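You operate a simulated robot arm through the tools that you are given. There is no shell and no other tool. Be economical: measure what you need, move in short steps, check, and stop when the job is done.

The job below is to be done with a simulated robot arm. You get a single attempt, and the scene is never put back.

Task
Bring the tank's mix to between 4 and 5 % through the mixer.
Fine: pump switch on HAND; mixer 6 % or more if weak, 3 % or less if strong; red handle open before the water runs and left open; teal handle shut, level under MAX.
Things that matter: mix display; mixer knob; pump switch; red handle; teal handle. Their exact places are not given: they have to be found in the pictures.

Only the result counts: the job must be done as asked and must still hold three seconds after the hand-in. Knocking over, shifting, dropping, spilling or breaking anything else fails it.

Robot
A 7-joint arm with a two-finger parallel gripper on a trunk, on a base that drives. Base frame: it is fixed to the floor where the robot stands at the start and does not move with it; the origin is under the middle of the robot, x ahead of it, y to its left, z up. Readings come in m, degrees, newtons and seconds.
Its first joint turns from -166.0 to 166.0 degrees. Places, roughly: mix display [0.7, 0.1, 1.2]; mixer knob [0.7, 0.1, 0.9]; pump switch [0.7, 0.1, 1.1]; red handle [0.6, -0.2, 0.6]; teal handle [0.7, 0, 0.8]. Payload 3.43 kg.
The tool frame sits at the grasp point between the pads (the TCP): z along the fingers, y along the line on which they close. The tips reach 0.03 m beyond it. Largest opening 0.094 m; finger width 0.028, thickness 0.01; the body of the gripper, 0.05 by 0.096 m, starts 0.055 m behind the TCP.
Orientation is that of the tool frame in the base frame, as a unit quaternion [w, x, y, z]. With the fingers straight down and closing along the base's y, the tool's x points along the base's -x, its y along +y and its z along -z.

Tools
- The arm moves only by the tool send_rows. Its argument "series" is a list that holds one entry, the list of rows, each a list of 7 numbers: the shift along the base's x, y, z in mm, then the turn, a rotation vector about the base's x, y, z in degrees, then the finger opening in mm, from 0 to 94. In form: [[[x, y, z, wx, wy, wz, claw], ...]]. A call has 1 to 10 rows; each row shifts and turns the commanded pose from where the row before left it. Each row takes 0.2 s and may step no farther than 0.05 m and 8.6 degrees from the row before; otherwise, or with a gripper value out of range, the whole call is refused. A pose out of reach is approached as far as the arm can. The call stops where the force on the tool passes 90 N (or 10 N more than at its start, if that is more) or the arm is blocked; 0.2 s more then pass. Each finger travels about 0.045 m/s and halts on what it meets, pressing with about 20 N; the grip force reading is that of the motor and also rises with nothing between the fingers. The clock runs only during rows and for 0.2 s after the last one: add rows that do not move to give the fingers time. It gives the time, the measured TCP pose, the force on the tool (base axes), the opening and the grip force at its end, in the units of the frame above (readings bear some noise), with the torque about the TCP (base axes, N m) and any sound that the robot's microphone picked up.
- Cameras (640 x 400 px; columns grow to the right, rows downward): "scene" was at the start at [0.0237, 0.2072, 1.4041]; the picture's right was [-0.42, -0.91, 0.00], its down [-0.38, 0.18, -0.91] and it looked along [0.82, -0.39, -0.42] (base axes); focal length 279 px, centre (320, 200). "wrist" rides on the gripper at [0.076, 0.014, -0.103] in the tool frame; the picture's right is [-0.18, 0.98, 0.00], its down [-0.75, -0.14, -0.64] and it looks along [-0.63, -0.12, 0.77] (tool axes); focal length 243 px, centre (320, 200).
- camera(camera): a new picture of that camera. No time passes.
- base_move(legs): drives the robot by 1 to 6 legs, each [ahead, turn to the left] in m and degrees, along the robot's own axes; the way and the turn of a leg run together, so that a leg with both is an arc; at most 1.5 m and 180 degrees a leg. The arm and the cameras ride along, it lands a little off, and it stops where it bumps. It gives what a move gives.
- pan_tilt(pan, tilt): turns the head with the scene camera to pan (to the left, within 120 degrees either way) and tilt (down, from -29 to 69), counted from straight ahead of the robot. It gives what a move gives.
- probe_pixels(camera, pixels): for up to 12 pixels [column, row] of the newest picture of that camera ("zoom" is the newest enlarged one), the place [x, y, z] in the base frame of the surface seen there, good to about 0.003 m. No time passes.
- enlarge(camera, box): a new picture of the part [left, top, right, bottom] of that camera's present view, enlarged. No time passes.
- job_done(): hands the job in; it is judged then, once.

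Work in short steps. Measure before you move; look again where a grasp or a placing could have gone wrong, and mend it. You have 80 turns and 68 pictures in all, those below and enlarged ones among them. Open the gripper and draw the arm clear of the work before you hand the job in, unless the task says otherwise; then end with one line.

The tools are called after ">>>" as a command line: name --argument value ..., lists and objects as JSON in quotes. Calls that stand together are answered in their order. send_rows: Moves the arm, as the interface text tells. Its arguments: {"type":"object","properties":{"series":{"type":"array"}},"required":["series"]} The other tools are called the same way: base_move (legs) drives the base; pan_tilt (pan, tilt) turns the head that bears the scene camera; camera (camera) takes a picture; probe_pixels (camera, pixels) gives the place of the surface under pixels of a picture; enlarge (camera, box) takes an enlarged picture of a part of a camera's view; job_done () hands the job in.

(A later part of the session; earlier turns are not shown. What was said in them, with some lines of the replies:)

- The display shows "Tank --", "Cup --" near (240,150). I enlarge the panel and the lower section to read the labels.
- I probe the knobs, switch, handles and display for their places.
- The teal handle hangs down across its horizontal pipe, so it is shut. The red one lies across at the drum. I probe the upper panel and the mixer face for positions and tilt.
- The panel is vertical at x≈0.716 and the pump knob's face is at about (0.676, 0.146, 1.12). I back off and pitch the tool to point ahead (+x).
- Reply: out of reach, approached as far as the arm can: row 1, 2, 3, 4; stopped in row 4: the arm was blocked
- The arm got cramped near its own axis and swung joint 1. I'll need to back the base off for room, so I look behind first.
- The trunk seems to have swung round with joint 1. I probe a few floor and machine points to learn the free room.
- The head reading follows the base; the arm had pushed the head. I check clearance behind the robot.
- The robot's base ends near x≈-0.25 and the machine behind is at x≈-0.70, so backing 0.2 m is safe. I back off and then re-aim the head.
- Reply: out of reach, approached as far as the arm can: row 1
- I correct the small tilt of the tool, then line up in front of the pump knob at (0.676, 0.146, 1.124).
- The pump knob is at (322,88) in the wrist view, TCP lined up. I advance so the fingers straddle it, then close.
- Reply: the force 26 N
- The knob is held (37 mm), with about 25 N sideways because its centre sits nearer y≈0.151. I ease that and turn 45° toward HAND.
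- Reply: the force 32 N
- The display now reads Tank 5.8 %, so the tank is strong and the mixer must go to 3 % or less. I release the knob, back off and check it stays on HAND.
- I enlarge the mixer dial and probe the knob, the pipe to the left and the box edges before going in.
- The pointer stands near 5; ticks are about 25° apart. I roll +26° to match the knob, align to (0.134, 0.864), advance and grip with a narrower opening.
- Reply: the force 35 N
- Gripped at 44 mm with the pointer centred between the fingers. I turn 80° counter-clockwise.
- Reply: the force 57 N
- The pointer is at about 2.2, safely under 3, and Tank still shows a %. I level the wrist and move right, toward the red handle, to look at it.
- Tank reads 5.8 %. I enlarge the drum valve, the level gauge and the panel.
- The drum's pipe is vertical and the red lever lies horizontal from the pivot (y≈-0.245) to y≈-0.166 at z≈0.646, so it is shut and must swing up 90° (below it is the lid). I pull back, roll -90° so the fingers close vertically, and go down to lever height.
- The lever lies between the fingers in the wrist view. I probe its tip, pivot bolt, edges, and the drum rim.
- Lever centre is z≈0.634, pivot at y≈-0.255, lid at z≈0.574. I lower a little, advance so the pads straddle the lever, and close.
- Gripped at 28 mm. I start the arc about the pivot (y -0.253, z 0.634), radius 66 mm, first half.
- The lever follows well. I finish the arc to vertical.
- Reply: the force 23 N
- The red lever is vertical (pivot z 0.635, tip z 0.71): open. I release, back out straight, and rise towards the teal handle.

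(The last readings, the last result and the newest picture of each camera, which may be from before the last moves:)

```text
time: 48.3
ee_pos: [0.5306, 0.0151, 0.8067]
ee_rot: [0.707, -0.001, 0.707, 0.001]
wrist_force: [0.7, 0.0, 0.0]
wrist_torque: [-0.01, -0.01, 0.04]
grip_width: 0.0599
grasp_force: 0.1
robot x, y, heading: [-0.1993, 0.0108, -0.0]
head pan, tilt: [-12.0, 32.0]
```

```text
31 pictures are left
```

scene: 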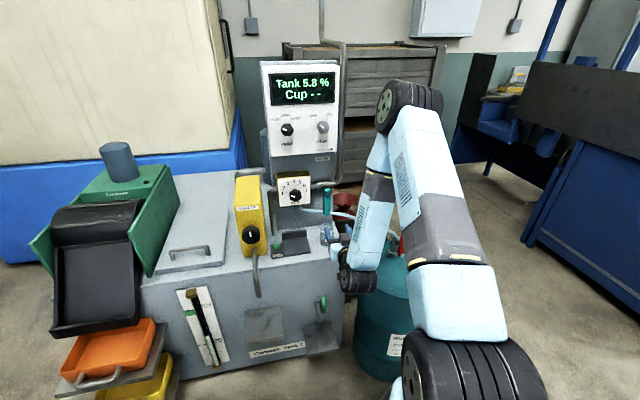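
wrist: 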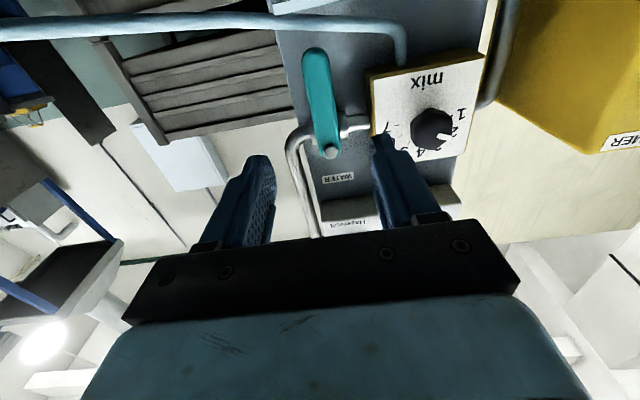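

The view now shows display, gauge (200,325) and teal handle together. I probe the teal handle, zoom on the gauge and mixer pointer.

>>> probe_pixels --camera "wrist" --pixels '[[315, 60], [331, 152], [322, 100], [313, 50], [350, 122]]'

>>> enlarge --camera "scene" --box '[160, 270, 260, 380]'

>>> enlarge --camera "scene" --box '[250, 150, 420, 270]'

```text
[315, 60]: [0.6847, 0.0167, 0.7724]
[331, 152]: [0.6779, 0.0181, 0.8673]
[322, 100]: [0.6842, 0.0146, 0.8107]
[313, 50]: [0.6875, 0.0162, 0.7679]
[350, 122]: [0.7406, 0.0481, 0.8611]
```

```text
3.64 times, centred on (210, 325) of scene
```

zoom: 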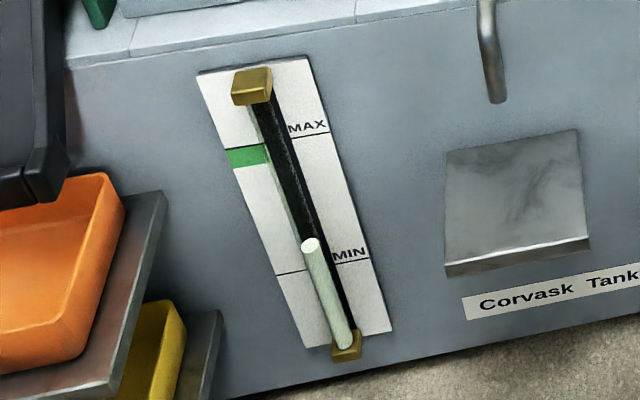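

```text
3.33 times, centred on (335, 210) of scene
```

zoom: 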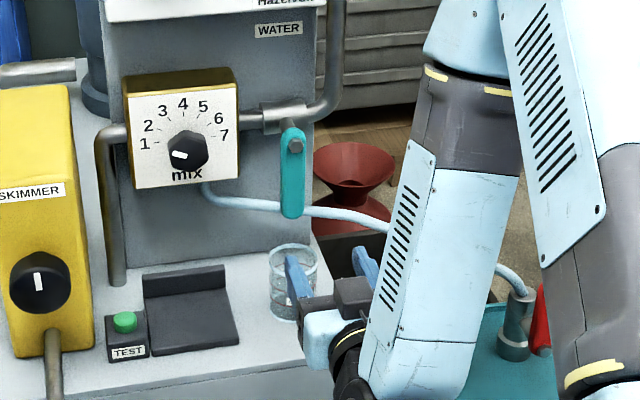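

Level is just above MIN with lots of room, mixer is between 1 and 2.5. Teal pivot is (0.017, 0.867), tip z 0.765; I advance and grip it at z≈0.803.

>>> send_rows --series '[[[40, 0, 0, 0, 0, 0, 60], [40, 0, -4, 0, 0, 0, 60], [40, 0, 0, 0, 0, 0, 60], [18, 0, 0, 0, 0, 0, 60], [0, 0, 0, 0, 0, 0, 40], [0, 0, 0, 0, 0, 0, 20], [0, 0, 0, 0, 0, 0, 10], [0, 0, 0, 0, 0, 0, 10]]]'

>>> camera --camera "wrist"

```text
time: 50.1
ee_pos: [0.6686, 0.0167, 0.803]
ee_rot: [0.707, -0.001, 0.707, 0.001]
wrist_force: [6.1, 7.3, -0.1]
wrist_torque: [-0.48, 0.14, 0.15]
grip_width: 0.028
grasp_force: 44.7
robot x, y, heading: [-0.1999, 0.0121, 0.1]
head pan, tilt: [-12.0, 32.0]
```

```text
28 pictures are left
```

wrist: 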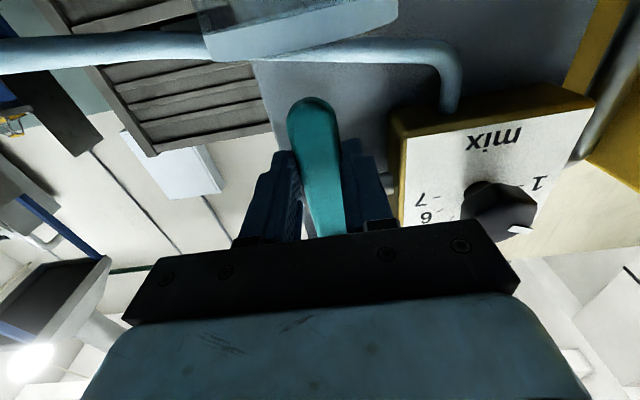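

Gripped at 28 mm. Before turning toward -y I probe the hose, which passes near the swing path.

>>> probe_pixels --camera "wrist" --pixels '[[420, 50], [300, 52], [180, 45], [100, 48], [20, 50], [320, 110]]'

```text
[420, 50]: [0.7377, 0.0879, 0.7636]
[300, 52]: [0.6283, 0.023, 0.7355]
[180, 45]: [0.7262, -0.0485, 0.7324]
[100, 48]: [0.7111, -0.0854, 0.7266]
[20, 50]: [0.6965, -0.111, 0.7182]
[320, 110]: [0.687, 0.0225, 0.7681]
```

The hose lies lower (z≈0.73), clear of the swing, and the cup sits below the gripper. I turn the first part toward -y and check the forces.

>>> send_rows --series '[[[0, -9.1, 0.6, -8.18, 0, 0, 10], [0, -8.9, 2, -8.18, 0, 0, 10], [0, -8.6, 3.2, -8.18, 0, 0, 10]]]'

>>> camera --camera "wrist"

```text
time: 50.9
ee_pos: [0.6685, -0.0111, 0.8085]
ee_rot: [0.691, -0.151, 0.691, -0.15]
wrist_force: [11.8, 1.4, 4.3]
wrist_torque: [0.07, -0.48, 0.21]
grip_width: 0.0278
grasp_force: 44.8
robot x, y, heading: [-0.2014, 0.0114, 0.1]
head pan, tilt: [-12.0, 32.0]
```

```text
27 pictures are left
```

wrist: 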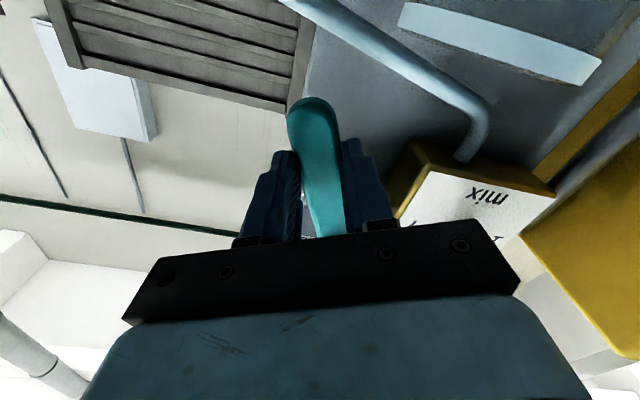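

The handle turns freely. I finish opening and look at display and gauge at once.

>>> send_rows --series '[[[0, -8, 4.4, -8.18, 0, 0, 10], [0, -7.3, 5.5, -8.18, 0, 0, 10], [0, -6.5, 6.5, -8.18, 0, 0, 10], [0, -5.5, 7.3, -8.18, 0, 0, 10], [0, -4.4, 8, -8.18, 0, 0, 10], [0, -3.2, 8.6, -8.18, 0, 0, 10], [0, -2, 8.9, -8.18, 0, 0, 10], [0, -0.7, 9.1, -8.18, 0, 0, 10]]]'

>>> camera --camera "scene"

```text
time: 52.7
ee_pos: [0.6683, -0.0498, 0.8683]
ee_rot: [-0.499, 0.499, -0.501, 0.501]
wrist_force: [15.0, -21.2, 20.5]
wrist_torque: [1.5, -0.46, -0.8]
grip_width: 0.0285
grasp_force: 44.8
robot x, y, heading: [-0.2007, 0.0112, -0.2]
head pan, tilt: [-12.0, 32.0]
```

```text
26 pictures are left
```

scene: 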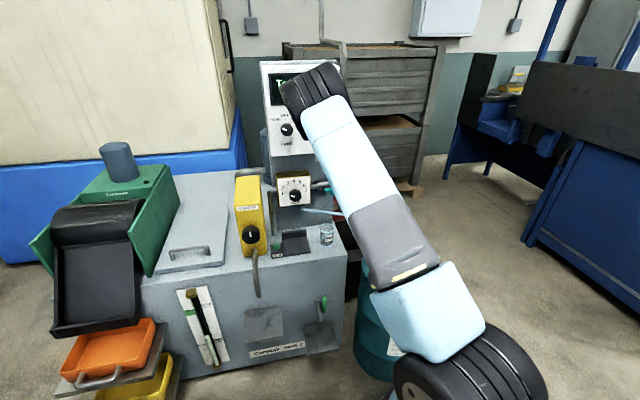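

The elbow hides the display now. I check the gauge for how fast it fills, letting one second pass.

>>> enlarge --camera "scene" --box '[160, 270, 260, 380]'

>>> send_rows --series '[[[0, 0, 0, 0, 0, 0, 10], [0, 0, 0, 0, 0, 0, 10], [0, 0, 0, 0, 0, 0, 10], [0, 0, 0, 0, 0, 0, 10]]]'

>>> enlarge --camera "scene" --box '[160, 270, 260, 380]'

>>> camera --camera "wrist"

```text
3.64 times, centred on (210, 325) of scene
```

zoom: 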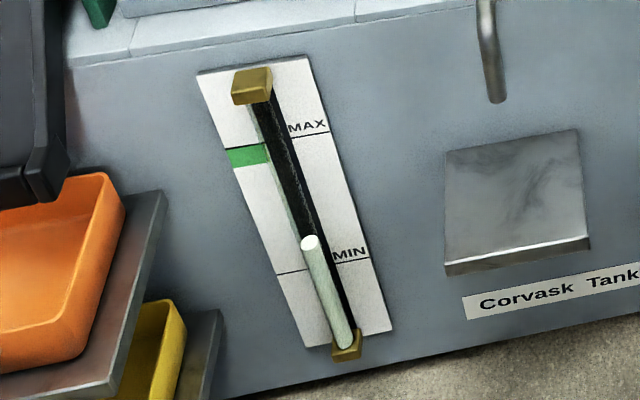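

```text
time: 53.7
ee_pos: [0.668, -0.0506, 0.867]
ee_rot: [0.5, -0.499, 0.502, -0.5]
wrist_force: [15.2, -32.3, 22.2]
wrist_torque: [1.65, -0.54, -0.91]
grip_width: 0.0284
grasp_force: 45.4
robot x, y, heading: [-0.197, 0.0078, -0.0]
head pan, tilt: [-12.0, 32.0]
```

```text
3.64 times, centred on (210, 325) of scene
```

zoom: 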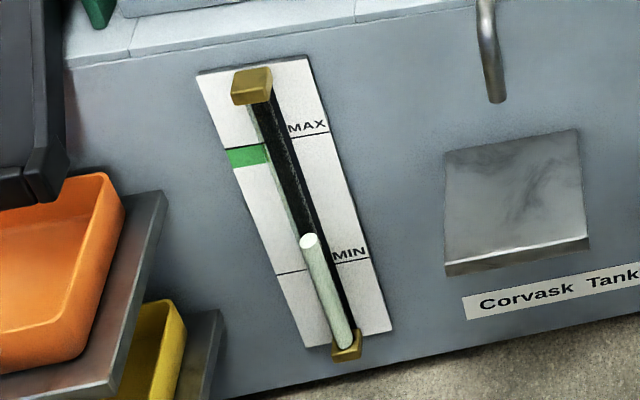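

```text
23 pictures are left
```

wrist: 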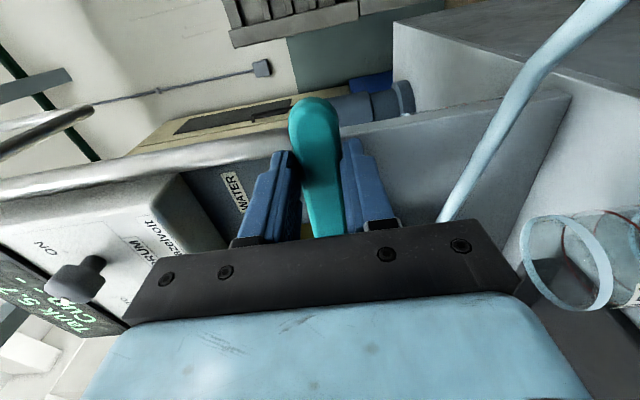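

The wrist view shows the display at left: Tank 5.7 and falling slowly. I relax the sideways load and wait 4 s.

>>> send_rows --series '[[[0, -3, 0, 0, 0, 0, 10], [0, 0, 0, 0, 0, 0, 10], [0, 0, 0, 0, 0, 0, 10], [0, 0, 0, 0, 0, 0, 10], [0, 0, 0, 0, 0, 0, 10], [0, 0, 0, 0, 0, 0, 10], [0, 0, 0, 0, 0, 0, 10], [0, 0, 0, 0, 0, 0, 10], [0, 0, 0, 0, 0, 0, 10], [0, 0, 0, 0, 0, 0, 10]]]'

>>> send_rows --series '[[[0, 0, 0, 0, 0, 0, 10], [0, 0, 0, 0, 0, 0, 10], [0, 0, 0, 0, 0, 0, 10], [0, 0, 0, 0, 0, 0, 10], [0, 0, 0, 0, 0, 0, 10], [0, 0, 0, 0, 0, 0, 10], [0, 0, 0, 0, 0, 0, 10], [0, 0, 0, 0, 0, 0, 10], [0, 0, 0, 0, 0, 0, 10], [0, 0, 0, 0, 0, 0, 10]]]'

>>> enlarge --camera "wrist" --box '[0, 200, 160, 360]'

```text
time: 55.9
ee_pos: [0.6686, -0.0499, 0.8673]
ee_rot: [-0.5, 0.501, -0.5, 0.499]
wrist_force: [4.5, 0.4, 16.0]
wrist_torque: [1.1, -0.36, 0.06]
grip_width: 0.0288
grasp_force: 45.3
robot x, y, heading: [-0.1999, 0.0088, 0.0]
head pan, tilt: [-12.0, 32.0]
```

```text
time: 58.1
ee_pos: [0.6676, -0.0498, 0.8672]
ee_rot: [0.5, -0.5, 0.501, -0.499]
wrist_force: [0.5, 11.5, 16.3]
wrist_torque: [1.13, -0.4, 0.25]
grip_width: 0.0284
grasp_force: 44.7
robot x, y, heading: [-0.2023, 0.0102, 0.1]
head pan, tilt: [-12.0, 32.0]
```

```text
2.50 times, centred on (80, 280) of wrist
```

zoom: 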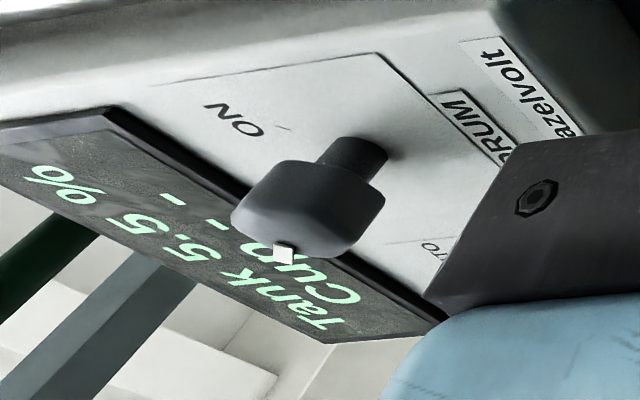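

Tank reads 5.5 %, about 0.05 %/s. I wait about 9 s more, then read again.

>>> send_rows --series '[[[0, 0, 0, 0, 0, 0, 10], [0, 0, 0, 0, 0, 0, 10], [0, 0, 0, 0, 0, 0, 10], [0, 0, 0, 0, 0, 0, 10], [0, 0, 0, 0, 0, 0, 10], [0, 0, 0, 0, 0, 0, 10], [0, 0, 0, 0, 0, 0, 10], [0, 0, 0, 0, 0, 0, 10], [0, 0, 0, 0, 0, 0, 10], [0, 0, 0, 0, 0, 0, 10]]]'

>>> send_rows --series '[[[0, 0, 0, 0, 0, 0, 10], [0, 0, 0, 0, 0, 0, 10], [0, 0, 0, 0, 0, 0, 10], [0, 0, 0, 0, 0, 0, 10], [0, 0, 0, 0, 0, 0, 10], [0, 0, 0, 0, 0, 0, 10], [0, 0, 0, 0, 0, 0, 10], [0, 0, 0, 0, 0, 0, 10], [0, 0, 0, 0, 0, 0, 10], [0, 0, 0, 0, 0, 0, 10]]]'

>>> send_rows --series '[[[0, 0, 0, 0, 0, 0, 10], [0, 0, 0, 0, 0, 0, 10], [0, 0, 0, 0, 0, 0, 10], [0, 0, 0, 0, 0, 0, 10], [0, 0, 0, 0, 0, 0, 10], [0, 0, 0, 0, 0, 0, 10], [0, 0, 0, 0, 0, 0, 10], [0, 0, 0, 0, 0, 0, 10], [0, 0, 0, 0, 0, 0, 10], [0, 0, 0, 0, 0, 0, 10]]]'

>>> send_rows --series '[[[0, 0, 0, 0, 0, 0, 10], [0, 0, 0, 0, 0, 0, 10], [0, 0, 0, 0, 0, 0, 10], [0, 0, 0, 0, 0, 0, 10], [0, 0, 0, 0, 0, 0, 10], [0, 0, 0, 0, 0, 0, 10], [0, 0, 0, 0, 0, 0, 10], [0, 0, 0, 0, 0, 0, 10], [0, 0, 0, 0, 0, 0, 10], [0, 0, 0, 0, 0, 0, 10]]]'

>>> enlarge --camera "wrist" --box '[0, 200, 160, 360]'

>>> enlarge --camera "scene" --box '[160, 270, 260, 380]'

```text
time: 60.3
ee_pos: [0.668, -0.0501, 0.8676]
ee_rot: [0.501, -0.5, 0.5, -0.499]
wrist_force: [3.7, 15.1, 18.5]
wrist_torque: [1.29, -0.44, 0.46]
grip_width: 0.0283
grasp_force: 45.1
robot x, y, heading: [-0.198, 0.0089, 0.2]
head pan, tilt: [-12.0, 32.0]
```

```text
time: 62.5
ee_pos: [0.668, -0.0509, 0.8682]
ee_rot: [0.501, -0.5, 0.501, -0.498]
wrist_force: [4.9, 15.7, 20.1]
wrist_torque: [1.41, -0.51, 0.39]
grip_width: 0.0281
grasp_force: 45.2
robot x, y, heading: [-0.1996, 0.0142, -0.4]
head pan, tilt: [-12.0, 32.0]
```

```text
time: 64.7
ee_pos: [0.6683, -0.0498, 0.8672]
ee_rot: [-0.5, 0.501, -0.501, 0.499]
wrist_force: [3.9, 15.6, 19.5]
wrist_torque: [1.33, -0.49, 0.37]
grip_width: 0.0286
grasp_force: 44.8
robot x, y, heading: [-0.2017, 0.0119, 0.1]
head pan, tilt: [-12.0, 32.0]
```

```text
time: 66.9
ee_pos: [0.6688, -0.0507, 0.8675]
ee_rot: [0.5, -0.5, 0.501, -0.499]
wrist_force: [3.1, 13.1, 18.1]
wrist_torque: [1.27, -0.45, 0.33]
grip_width: 0.0284
grasp_force: 45.1
robot x, y, heading: [-0.2003, 0.0103, 0.3]
head pan, tilt: [-12.0, 32.0]
```

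```text
2.50 times, centred on (80, 280) of wrist
```

zoom: 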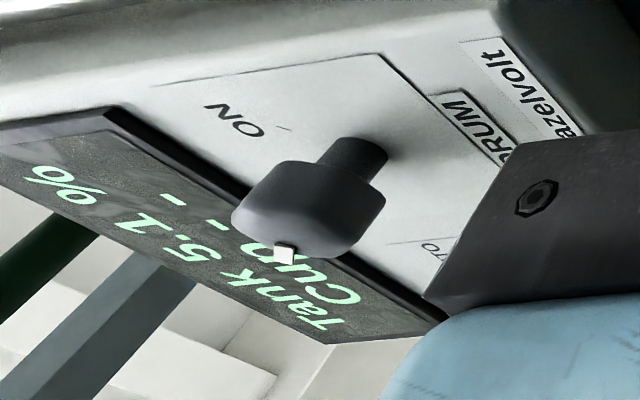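

```text
3.64 times, centred on (210, 325) of scene
```

zoom: 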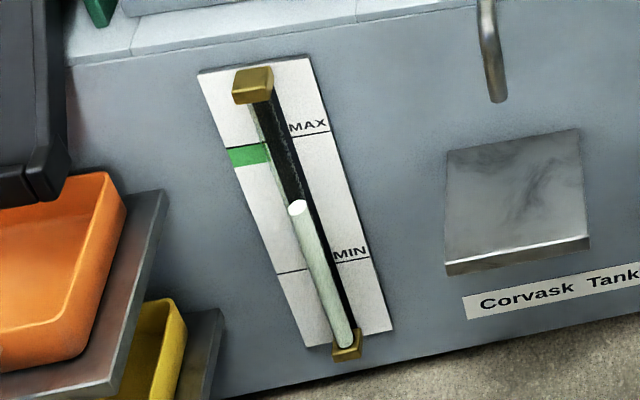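

Tank 5.1 %, level about a third of the way to MAX. I wait another 11 s.

>>> send_rows --series '[[[0, 0, 0, 0, 0, 0, 10], [0, 0, 0, 0, 0, 0, 10], [0, 0, 0, 0, 0, 0, 10], [0, 0, 0, 0, 0, 0, 10], [0, 0, 0, 0, 0, 0, 10], [0, 0, 0, 0, 0, 0, 10], [0, 0, 0, 0, 0, 0, 10], [0, 0, 0, 0, 0, 0, 10], [0, 0, 0, 0, 0, 0, 10], [0, 0, 0, 0, 0, 0, 10]]]'

>>> send_rows --series '[[[0, 0, 0, 0, 0, 0, 10], [0, 0, 0, 0, 0, 0, 10], [0, 0, 0, 0, 0, 0, 10], [0, 0, 0, 0, 0, 0, 10], [0, 0, 0, 0, 0, 0, 10], [0, 0, 0, 0, 0, 0, 10], [0, 0, 0, 0, 0, 0, 10], [0, 0, 0, 0, 0, 0, 10], [0, 0, 0, 0, 0, 0, 10], [0, 0, 0, 0, 0, 0, 10]]]'

>>> send_rows --series '[[[0, 0, 0, 0, 0, 0, 10], [0, 0, 0, 0, 0, 0, 10], [0, 0, 0, 0, 0, 0, 10], [0, 0, 0, 0, 0, 0, 10], [0, 0, 0, 0, 0, 0, 10], [0, 0, 0, 0, 0, 0, 10], [0, 0, 0, 0, 0, 0, 10], [0, 0, 0, 0, 0, 0, 10], [0, 0, 0, 0, 0, 0, 10], [0, 0, 0, 0, 0, 0, 10]]]'

>>> send_rows --series '[[[0, 0, 0, 0, 0, 0, 10], [0, 0, 0, 0, 0, 0, 10], [0, 0, 0, 0, 0, 0, 10], [0, 0, 0, 0, 0, 0, 10], [0, 0, 0, 0, 0, 0, 10], [0, 0, 0, 0, 0, 0, 10], [0, 0, 0, 0, 0, 0, 10], [0, 0, 0, 0, 0, 0, 10], [0, 0, 0, 0, 0, 0, 10], [0, 0, 0, 0, 0, 0, 10]]]'

>>> send_rows --series '[[[0, 0, 0, 0, 0, 0, 10], [0, 0, 0, 0, 0, 0, 10], [0, 0, 0, 0, 0, 0, 10], [0, 0, 0, 0, 0, 0, 10], [0, 0, 0, 0, 0, 0, 10], [0, 0, 0, 0, 0, 0, 10], [0, 0, 0, 0, 0, 0, 10], [0, 0, 0, 0, 0, 0, 10], [0, 0, 0, 0, 0, 0, 10], [0, 0, 0, 0, 0, 0, 10]]]'

>>> enlarge --camera "wrist" --box '[0, 200, 160, 360]'

>>> enlarge --camera "scene" --box '[160, 270, 260, 380]'

```text
time: 69.1
ee_pos: [0.6679, -0.0512, 0.8665]
ee_rot: [0.5, -0.5, 0.502, -0.498]
wrist_force: [3.5, 12.0, 18.7]
wrist_torque: [1.27, -0.45, 0.27]
grip_width: 0.0286
grasp_force: 45.0
robot x, y, heading: [-0.2009, 0.0087, -0.1]
head pan, tilt: [-12.0, 32.0]
```

```text
time: 71.3
ee_pos: [0.6677, -0.0502, 0.8681]
ee_rot: [0.5, -0.5, 0.5, -0.5]
wrist_force: [2.6, 9.6, 19.9]
wrist_torque: [1.31, -0.46, 0.26]
grip_width: 0.0284
grasp_force: 44.9
robot x, y, heading: [-0.1976, 0.0147, 0.1]
head pan, tilt: [-12.0, 32.0]
```

```text
time: 73.5
ee_pos: [0.6685, -0.0505, 0.8672]
ee_rot: [0.5, -0.5, 0.501, -0.499]
wrist_force: [2.2, 9.3, 18.1]
wrist_torque: [1.31, -0.45, 0.18]
grip_width: 0.0288
grasp_force: 45.2
robot x, y, heading: [-0.198, 0.0113, 0.1]
head pan, tilt: [-12.0, 32.0]
```

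```text
time: 75.7
ee_pos: [0.668, -0.0502, 0.8674]
ee_rot: [0.5, -0.5, 0.5, -0.499]
wrist_force: [3.1, 7.6, 18.3]
wrist_torque: [1.28, -0.45, 0.15]
grip_width: 0.0284
grasp_force: 45.4
robot x, y, heading: [-0.2017, 0.0133, 0.0]
head pan, tilt: [-12.0, 32.0]
```

```text
time: 77.9
ee_pos: [0.6682, -0.0508, 0.8687]
ee_rot: [0.5, -0.5, 0.501, -0.499]
wrist_force: [1.7, 6.7, 19.1]
wrist_torque: [1.32, -0.45, 0.17]
grip_width: 0.0283
grasp_force: 45.0
robot x, y, heading: [-0.1977, 0.0122, -0.0]
head pan, tilt: [-12.0, 32.0]
```

```text
2.50 times, centred on (80, 280) of wrist
```

zoom: 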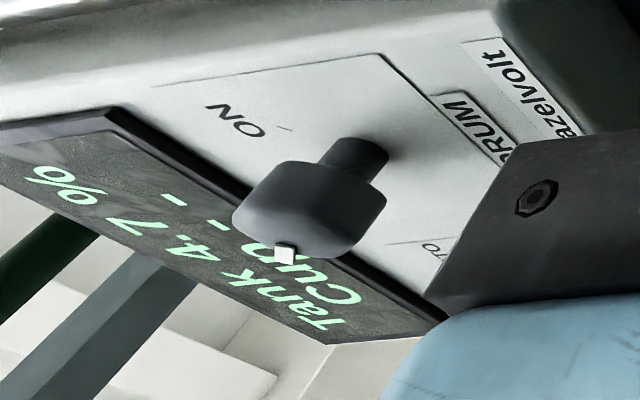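

```text
3.64 times, centred on (210, 325) of scene
```

zoom: 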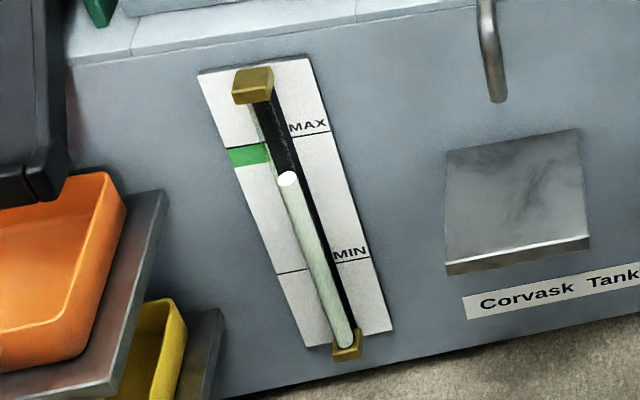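

Tank 4.7 %, level well under MAX. I shut the teal handle by reversing the arc.

>>> send_rows --series '[[[0, 3.7, -9.1, 8.18, 0, 0, 10], [0, 2, -8.9, 8.18, 0, 0, 10], [0, 3.2, -8.6, 8.18, 0, 0, 10], [0, 4.4, -8, 8.18, 0, 0, 10], [0, 5.5, -7.3, 8.18, 0, 0, 10], [0, 6.5, -6.5, 8.18, 0, 0, 10], [0, 7.3, -5.5, 8.18, 0, 0, 10], [0, 8, -4.4, 8.18, 0, 0, 10], [0, 8.6, -3.2, 8.18, 0, 0, 10], [0, 8.9, -2, 8.18, 0, 0, 10]]]'

>>> send_rows --series '[[[0, 9.1, -0.6, 8.18, 0, 0, 10], [0, 0, 0, 0, 0, 0, 10]]]'

>>> camera --camera "wrist"

>>> probe_pixels --camera "wrist" --pixels '[[315, 110], [322, 170], [328, 225]]'

```text
time: 80.1
ee_pos: [0.6674, 0.0082, 0.8036]
ee_rot: [0.705, -0.051, 0.705, -0.048]
wrist_force: [-3.4, -5.9, 6.9]
wrist_torque: [0.42, 0.11, -0.14]
grip_width: 0.0278
grasp_force: 45.0
robot x, y, heading: [-0.2018, 0.0141, 0.1]
head pan, tilt: [-12.0, 32.0]
```

```text
time: 80.7
ee_pos: [0.6682, 0.0174, 0.8031]
ee_rot: [0.707, 0.0, 0.707, 0.001]
wrist_force: [-9.0, 1.2, 3.3]
wrist_torque: [-0.51, -0.21, 0.13]
grip_width: 0.0279
grasp_force: 45.1
robot x, y, heading: [-0.1964, 0.0126, -0.2]
head pan, tilt: [-12.0, 32.0]
```

```text
17 pictures are left
```

wrist: 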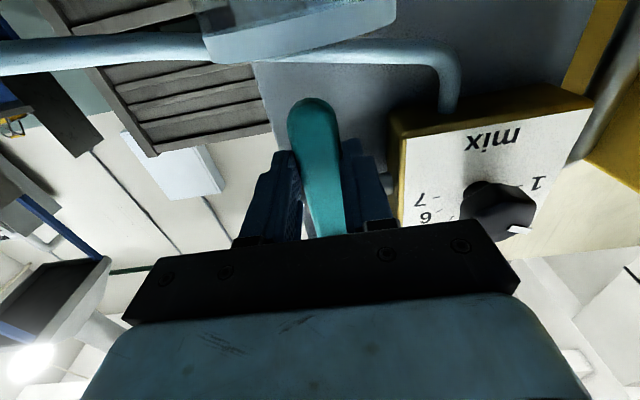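

```text
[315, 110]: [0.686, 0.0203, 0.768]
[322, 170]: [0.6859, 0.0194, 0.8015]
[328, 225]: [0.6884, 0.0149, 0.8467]
```

The handle is vertical again as at the start. I release, back straight out and away right, and check everything.

>>> send_rows --series '[[[0, 0, 0, 0, 0, 0, 30], [0, 0, 0, 0, 0, 0, 50], [0, 0, 0, 0, 0, 0, 60], [-40, 0, 0, 0, 0, 0, 60], [-40, 0, 0, 0, 0, 0, 60], [-40, 0, 0, 0, 0, 0, 60], [-30, 0, 10, 0, 0, 0, 60], [0, -20, 40, 0, 0, 0, 60], [0, -40, 20, 0, 0, 0, 60], [0, -40, 0, 0, 0, 0, 60]]]'

>>> enlarge --camera "scene" --box '[240, 50, 440, 270]'

>>> camera --camera "scene"

```text
time: 82.9
ee_pos: [0.5172, -0.0833, 0.8719]
ee_rot: [0.707, 0.0, 0.707, 0.003]
wrist_force: [0.1, 0.1, -0.1]
wrist_torque: [0.01, 0.01, -0.01]
grip_width: 0.0599
grasp_force: 0.1
robot x, y, heading: [-0.1994, 0.0107, 0.0]
head pan, tilt: [-12.0, 32.0]
```

```text
1.82 times, centred on (340, 160) of scene
```

zoom: 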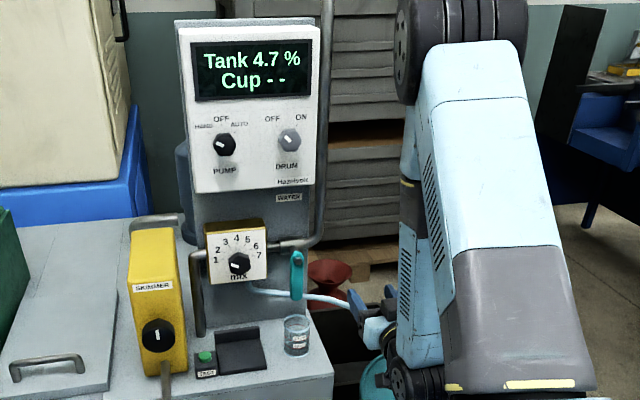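

```text
15 pictures are left
```

scene: 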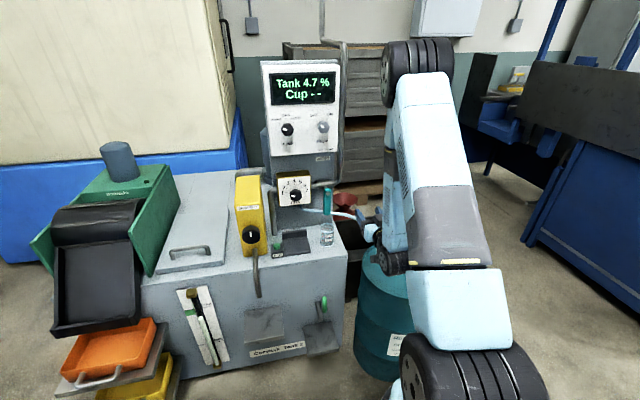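

Tank 4.7 %. I move the arm further back and up, wait a bit, and confirm the reading, pump switch, red handle and gauge.

>>> send_rows --series '[[[0, -20, 40, 0, 0, 0, 60], [0, -40, 40, 0, 0, 0, 60], [0, -40, 40, 0, 0, 0, 60], [0, -40, 40, 0, 0, 0, 60], [0, -40, 40, 0, 0, 0, 60], [0, -40, 20, 0, 0, 0, 60], [0, 0, 0, 0, 0, 0, 60], [0, 0, 0, 0, 0, 0, 60], [0, 0, 0, 0, 0, 0, 60], [0, 0, 0, 0, 0, 0, 60]]]'

>>> enlarge --camera "scene" --box '[255, 55, 345, 165]'

>>> enlarge --camera "scene" --box '[310, 170, 430, 270]'

>>> enlarge --camera "scene" --box '[160, 270, 260, 380]'

```text
refused: row 2 steps farther than a row can; nothing moved
```

```text
3.64 times, centred on (300, 110) of scene
```

zoom: 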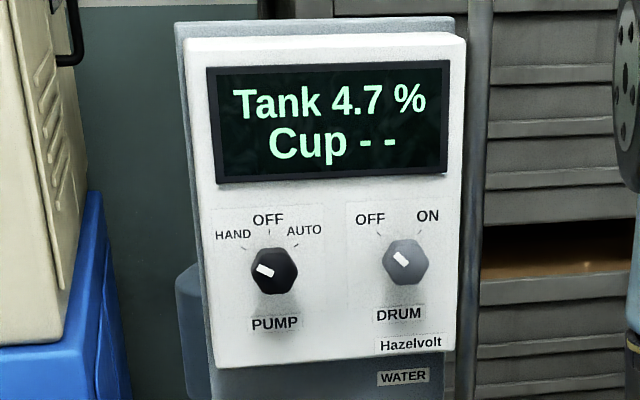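

```text
4.00 times, centred on (370, 220) of scene
```

zoom: 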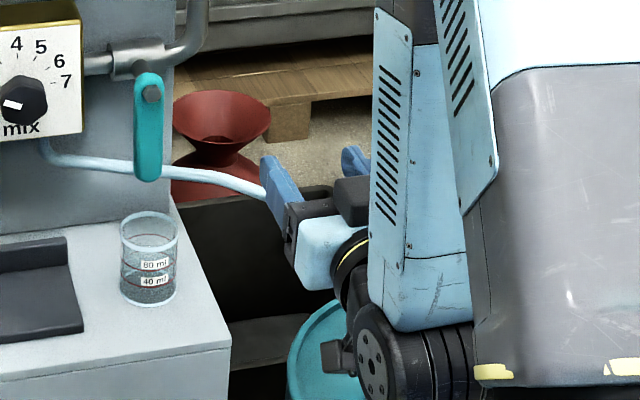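

```text
3.64 times, centred on (210, 325) of scene
```

zoom: 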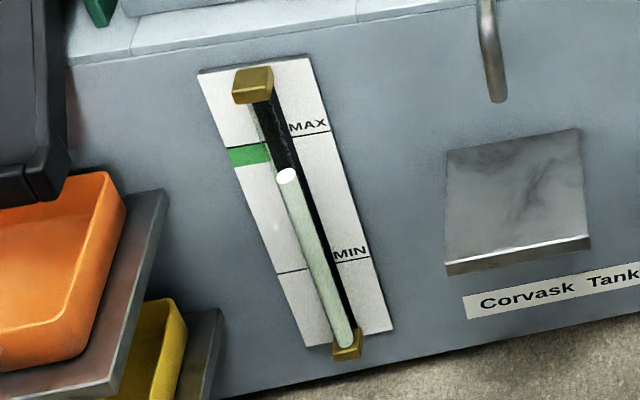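

Pump is on HAND, teal vertical, level holding. The wrist is close over the drum, so I rise straight up first in legal steps, then look at the red handle.

>>> send_rows --series '[[[0, 0, 45, 0, 0, 0, 60], [0, 0, 45, 0, 0, 0, 60], [0, 0, 45, 0, 0, 0, 60], [0, 0, 45, 0, 0, 0, 60], [0, 0, 45, 0, 0, 0, 60], [0, 0, 0, 0, 0, 0, 60], [0, 0, 0, 0, 0, 0, 60], [0, 0, 0, 0, 0, 0, 60], [0, 0, 0, 0, 0, 0, 60], [0, 0, 0, 0, 0, 0, 60]]]'

>>> camera --camera "scene"

```text
time: 85.1
ee_pos: [0.5174, -0.0839, 1.0974]
ee_rot: [0.707, 0.0, 0.707, 0.002]
wrist_force: [-0.6, -0.3, 0.2]
wrist_torque: [0.01, -0.01, -0.02]
grip_width: 0.0599
grasp_force: 0.0
robot x, y, heading: [-0.2034, 0.0073, 0.0]
head pan, tilt: [-12.0, 32.0]
```

```text
11 pictures are left
```

scene: 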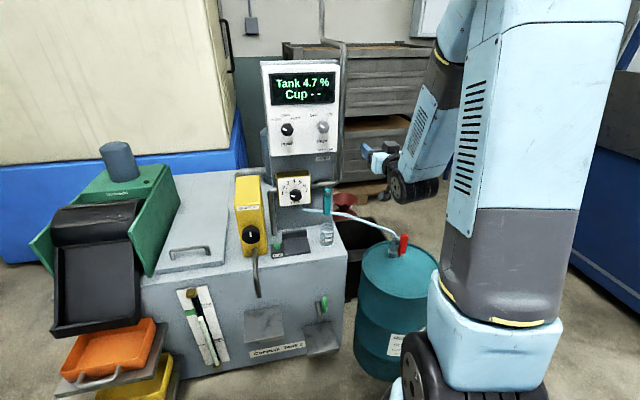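

The red handle stands upright (403,245), teal hangs shut, and Tank holds at 4.7 %. The arm is clear, so I hand in.

>>> job_done

```text
The job is handed in.
```

The tank's mix is at 4.7 %: pump switch on HAND, mixer at about 2 %, red handle left open, teal handle shut, and the level under MAX.
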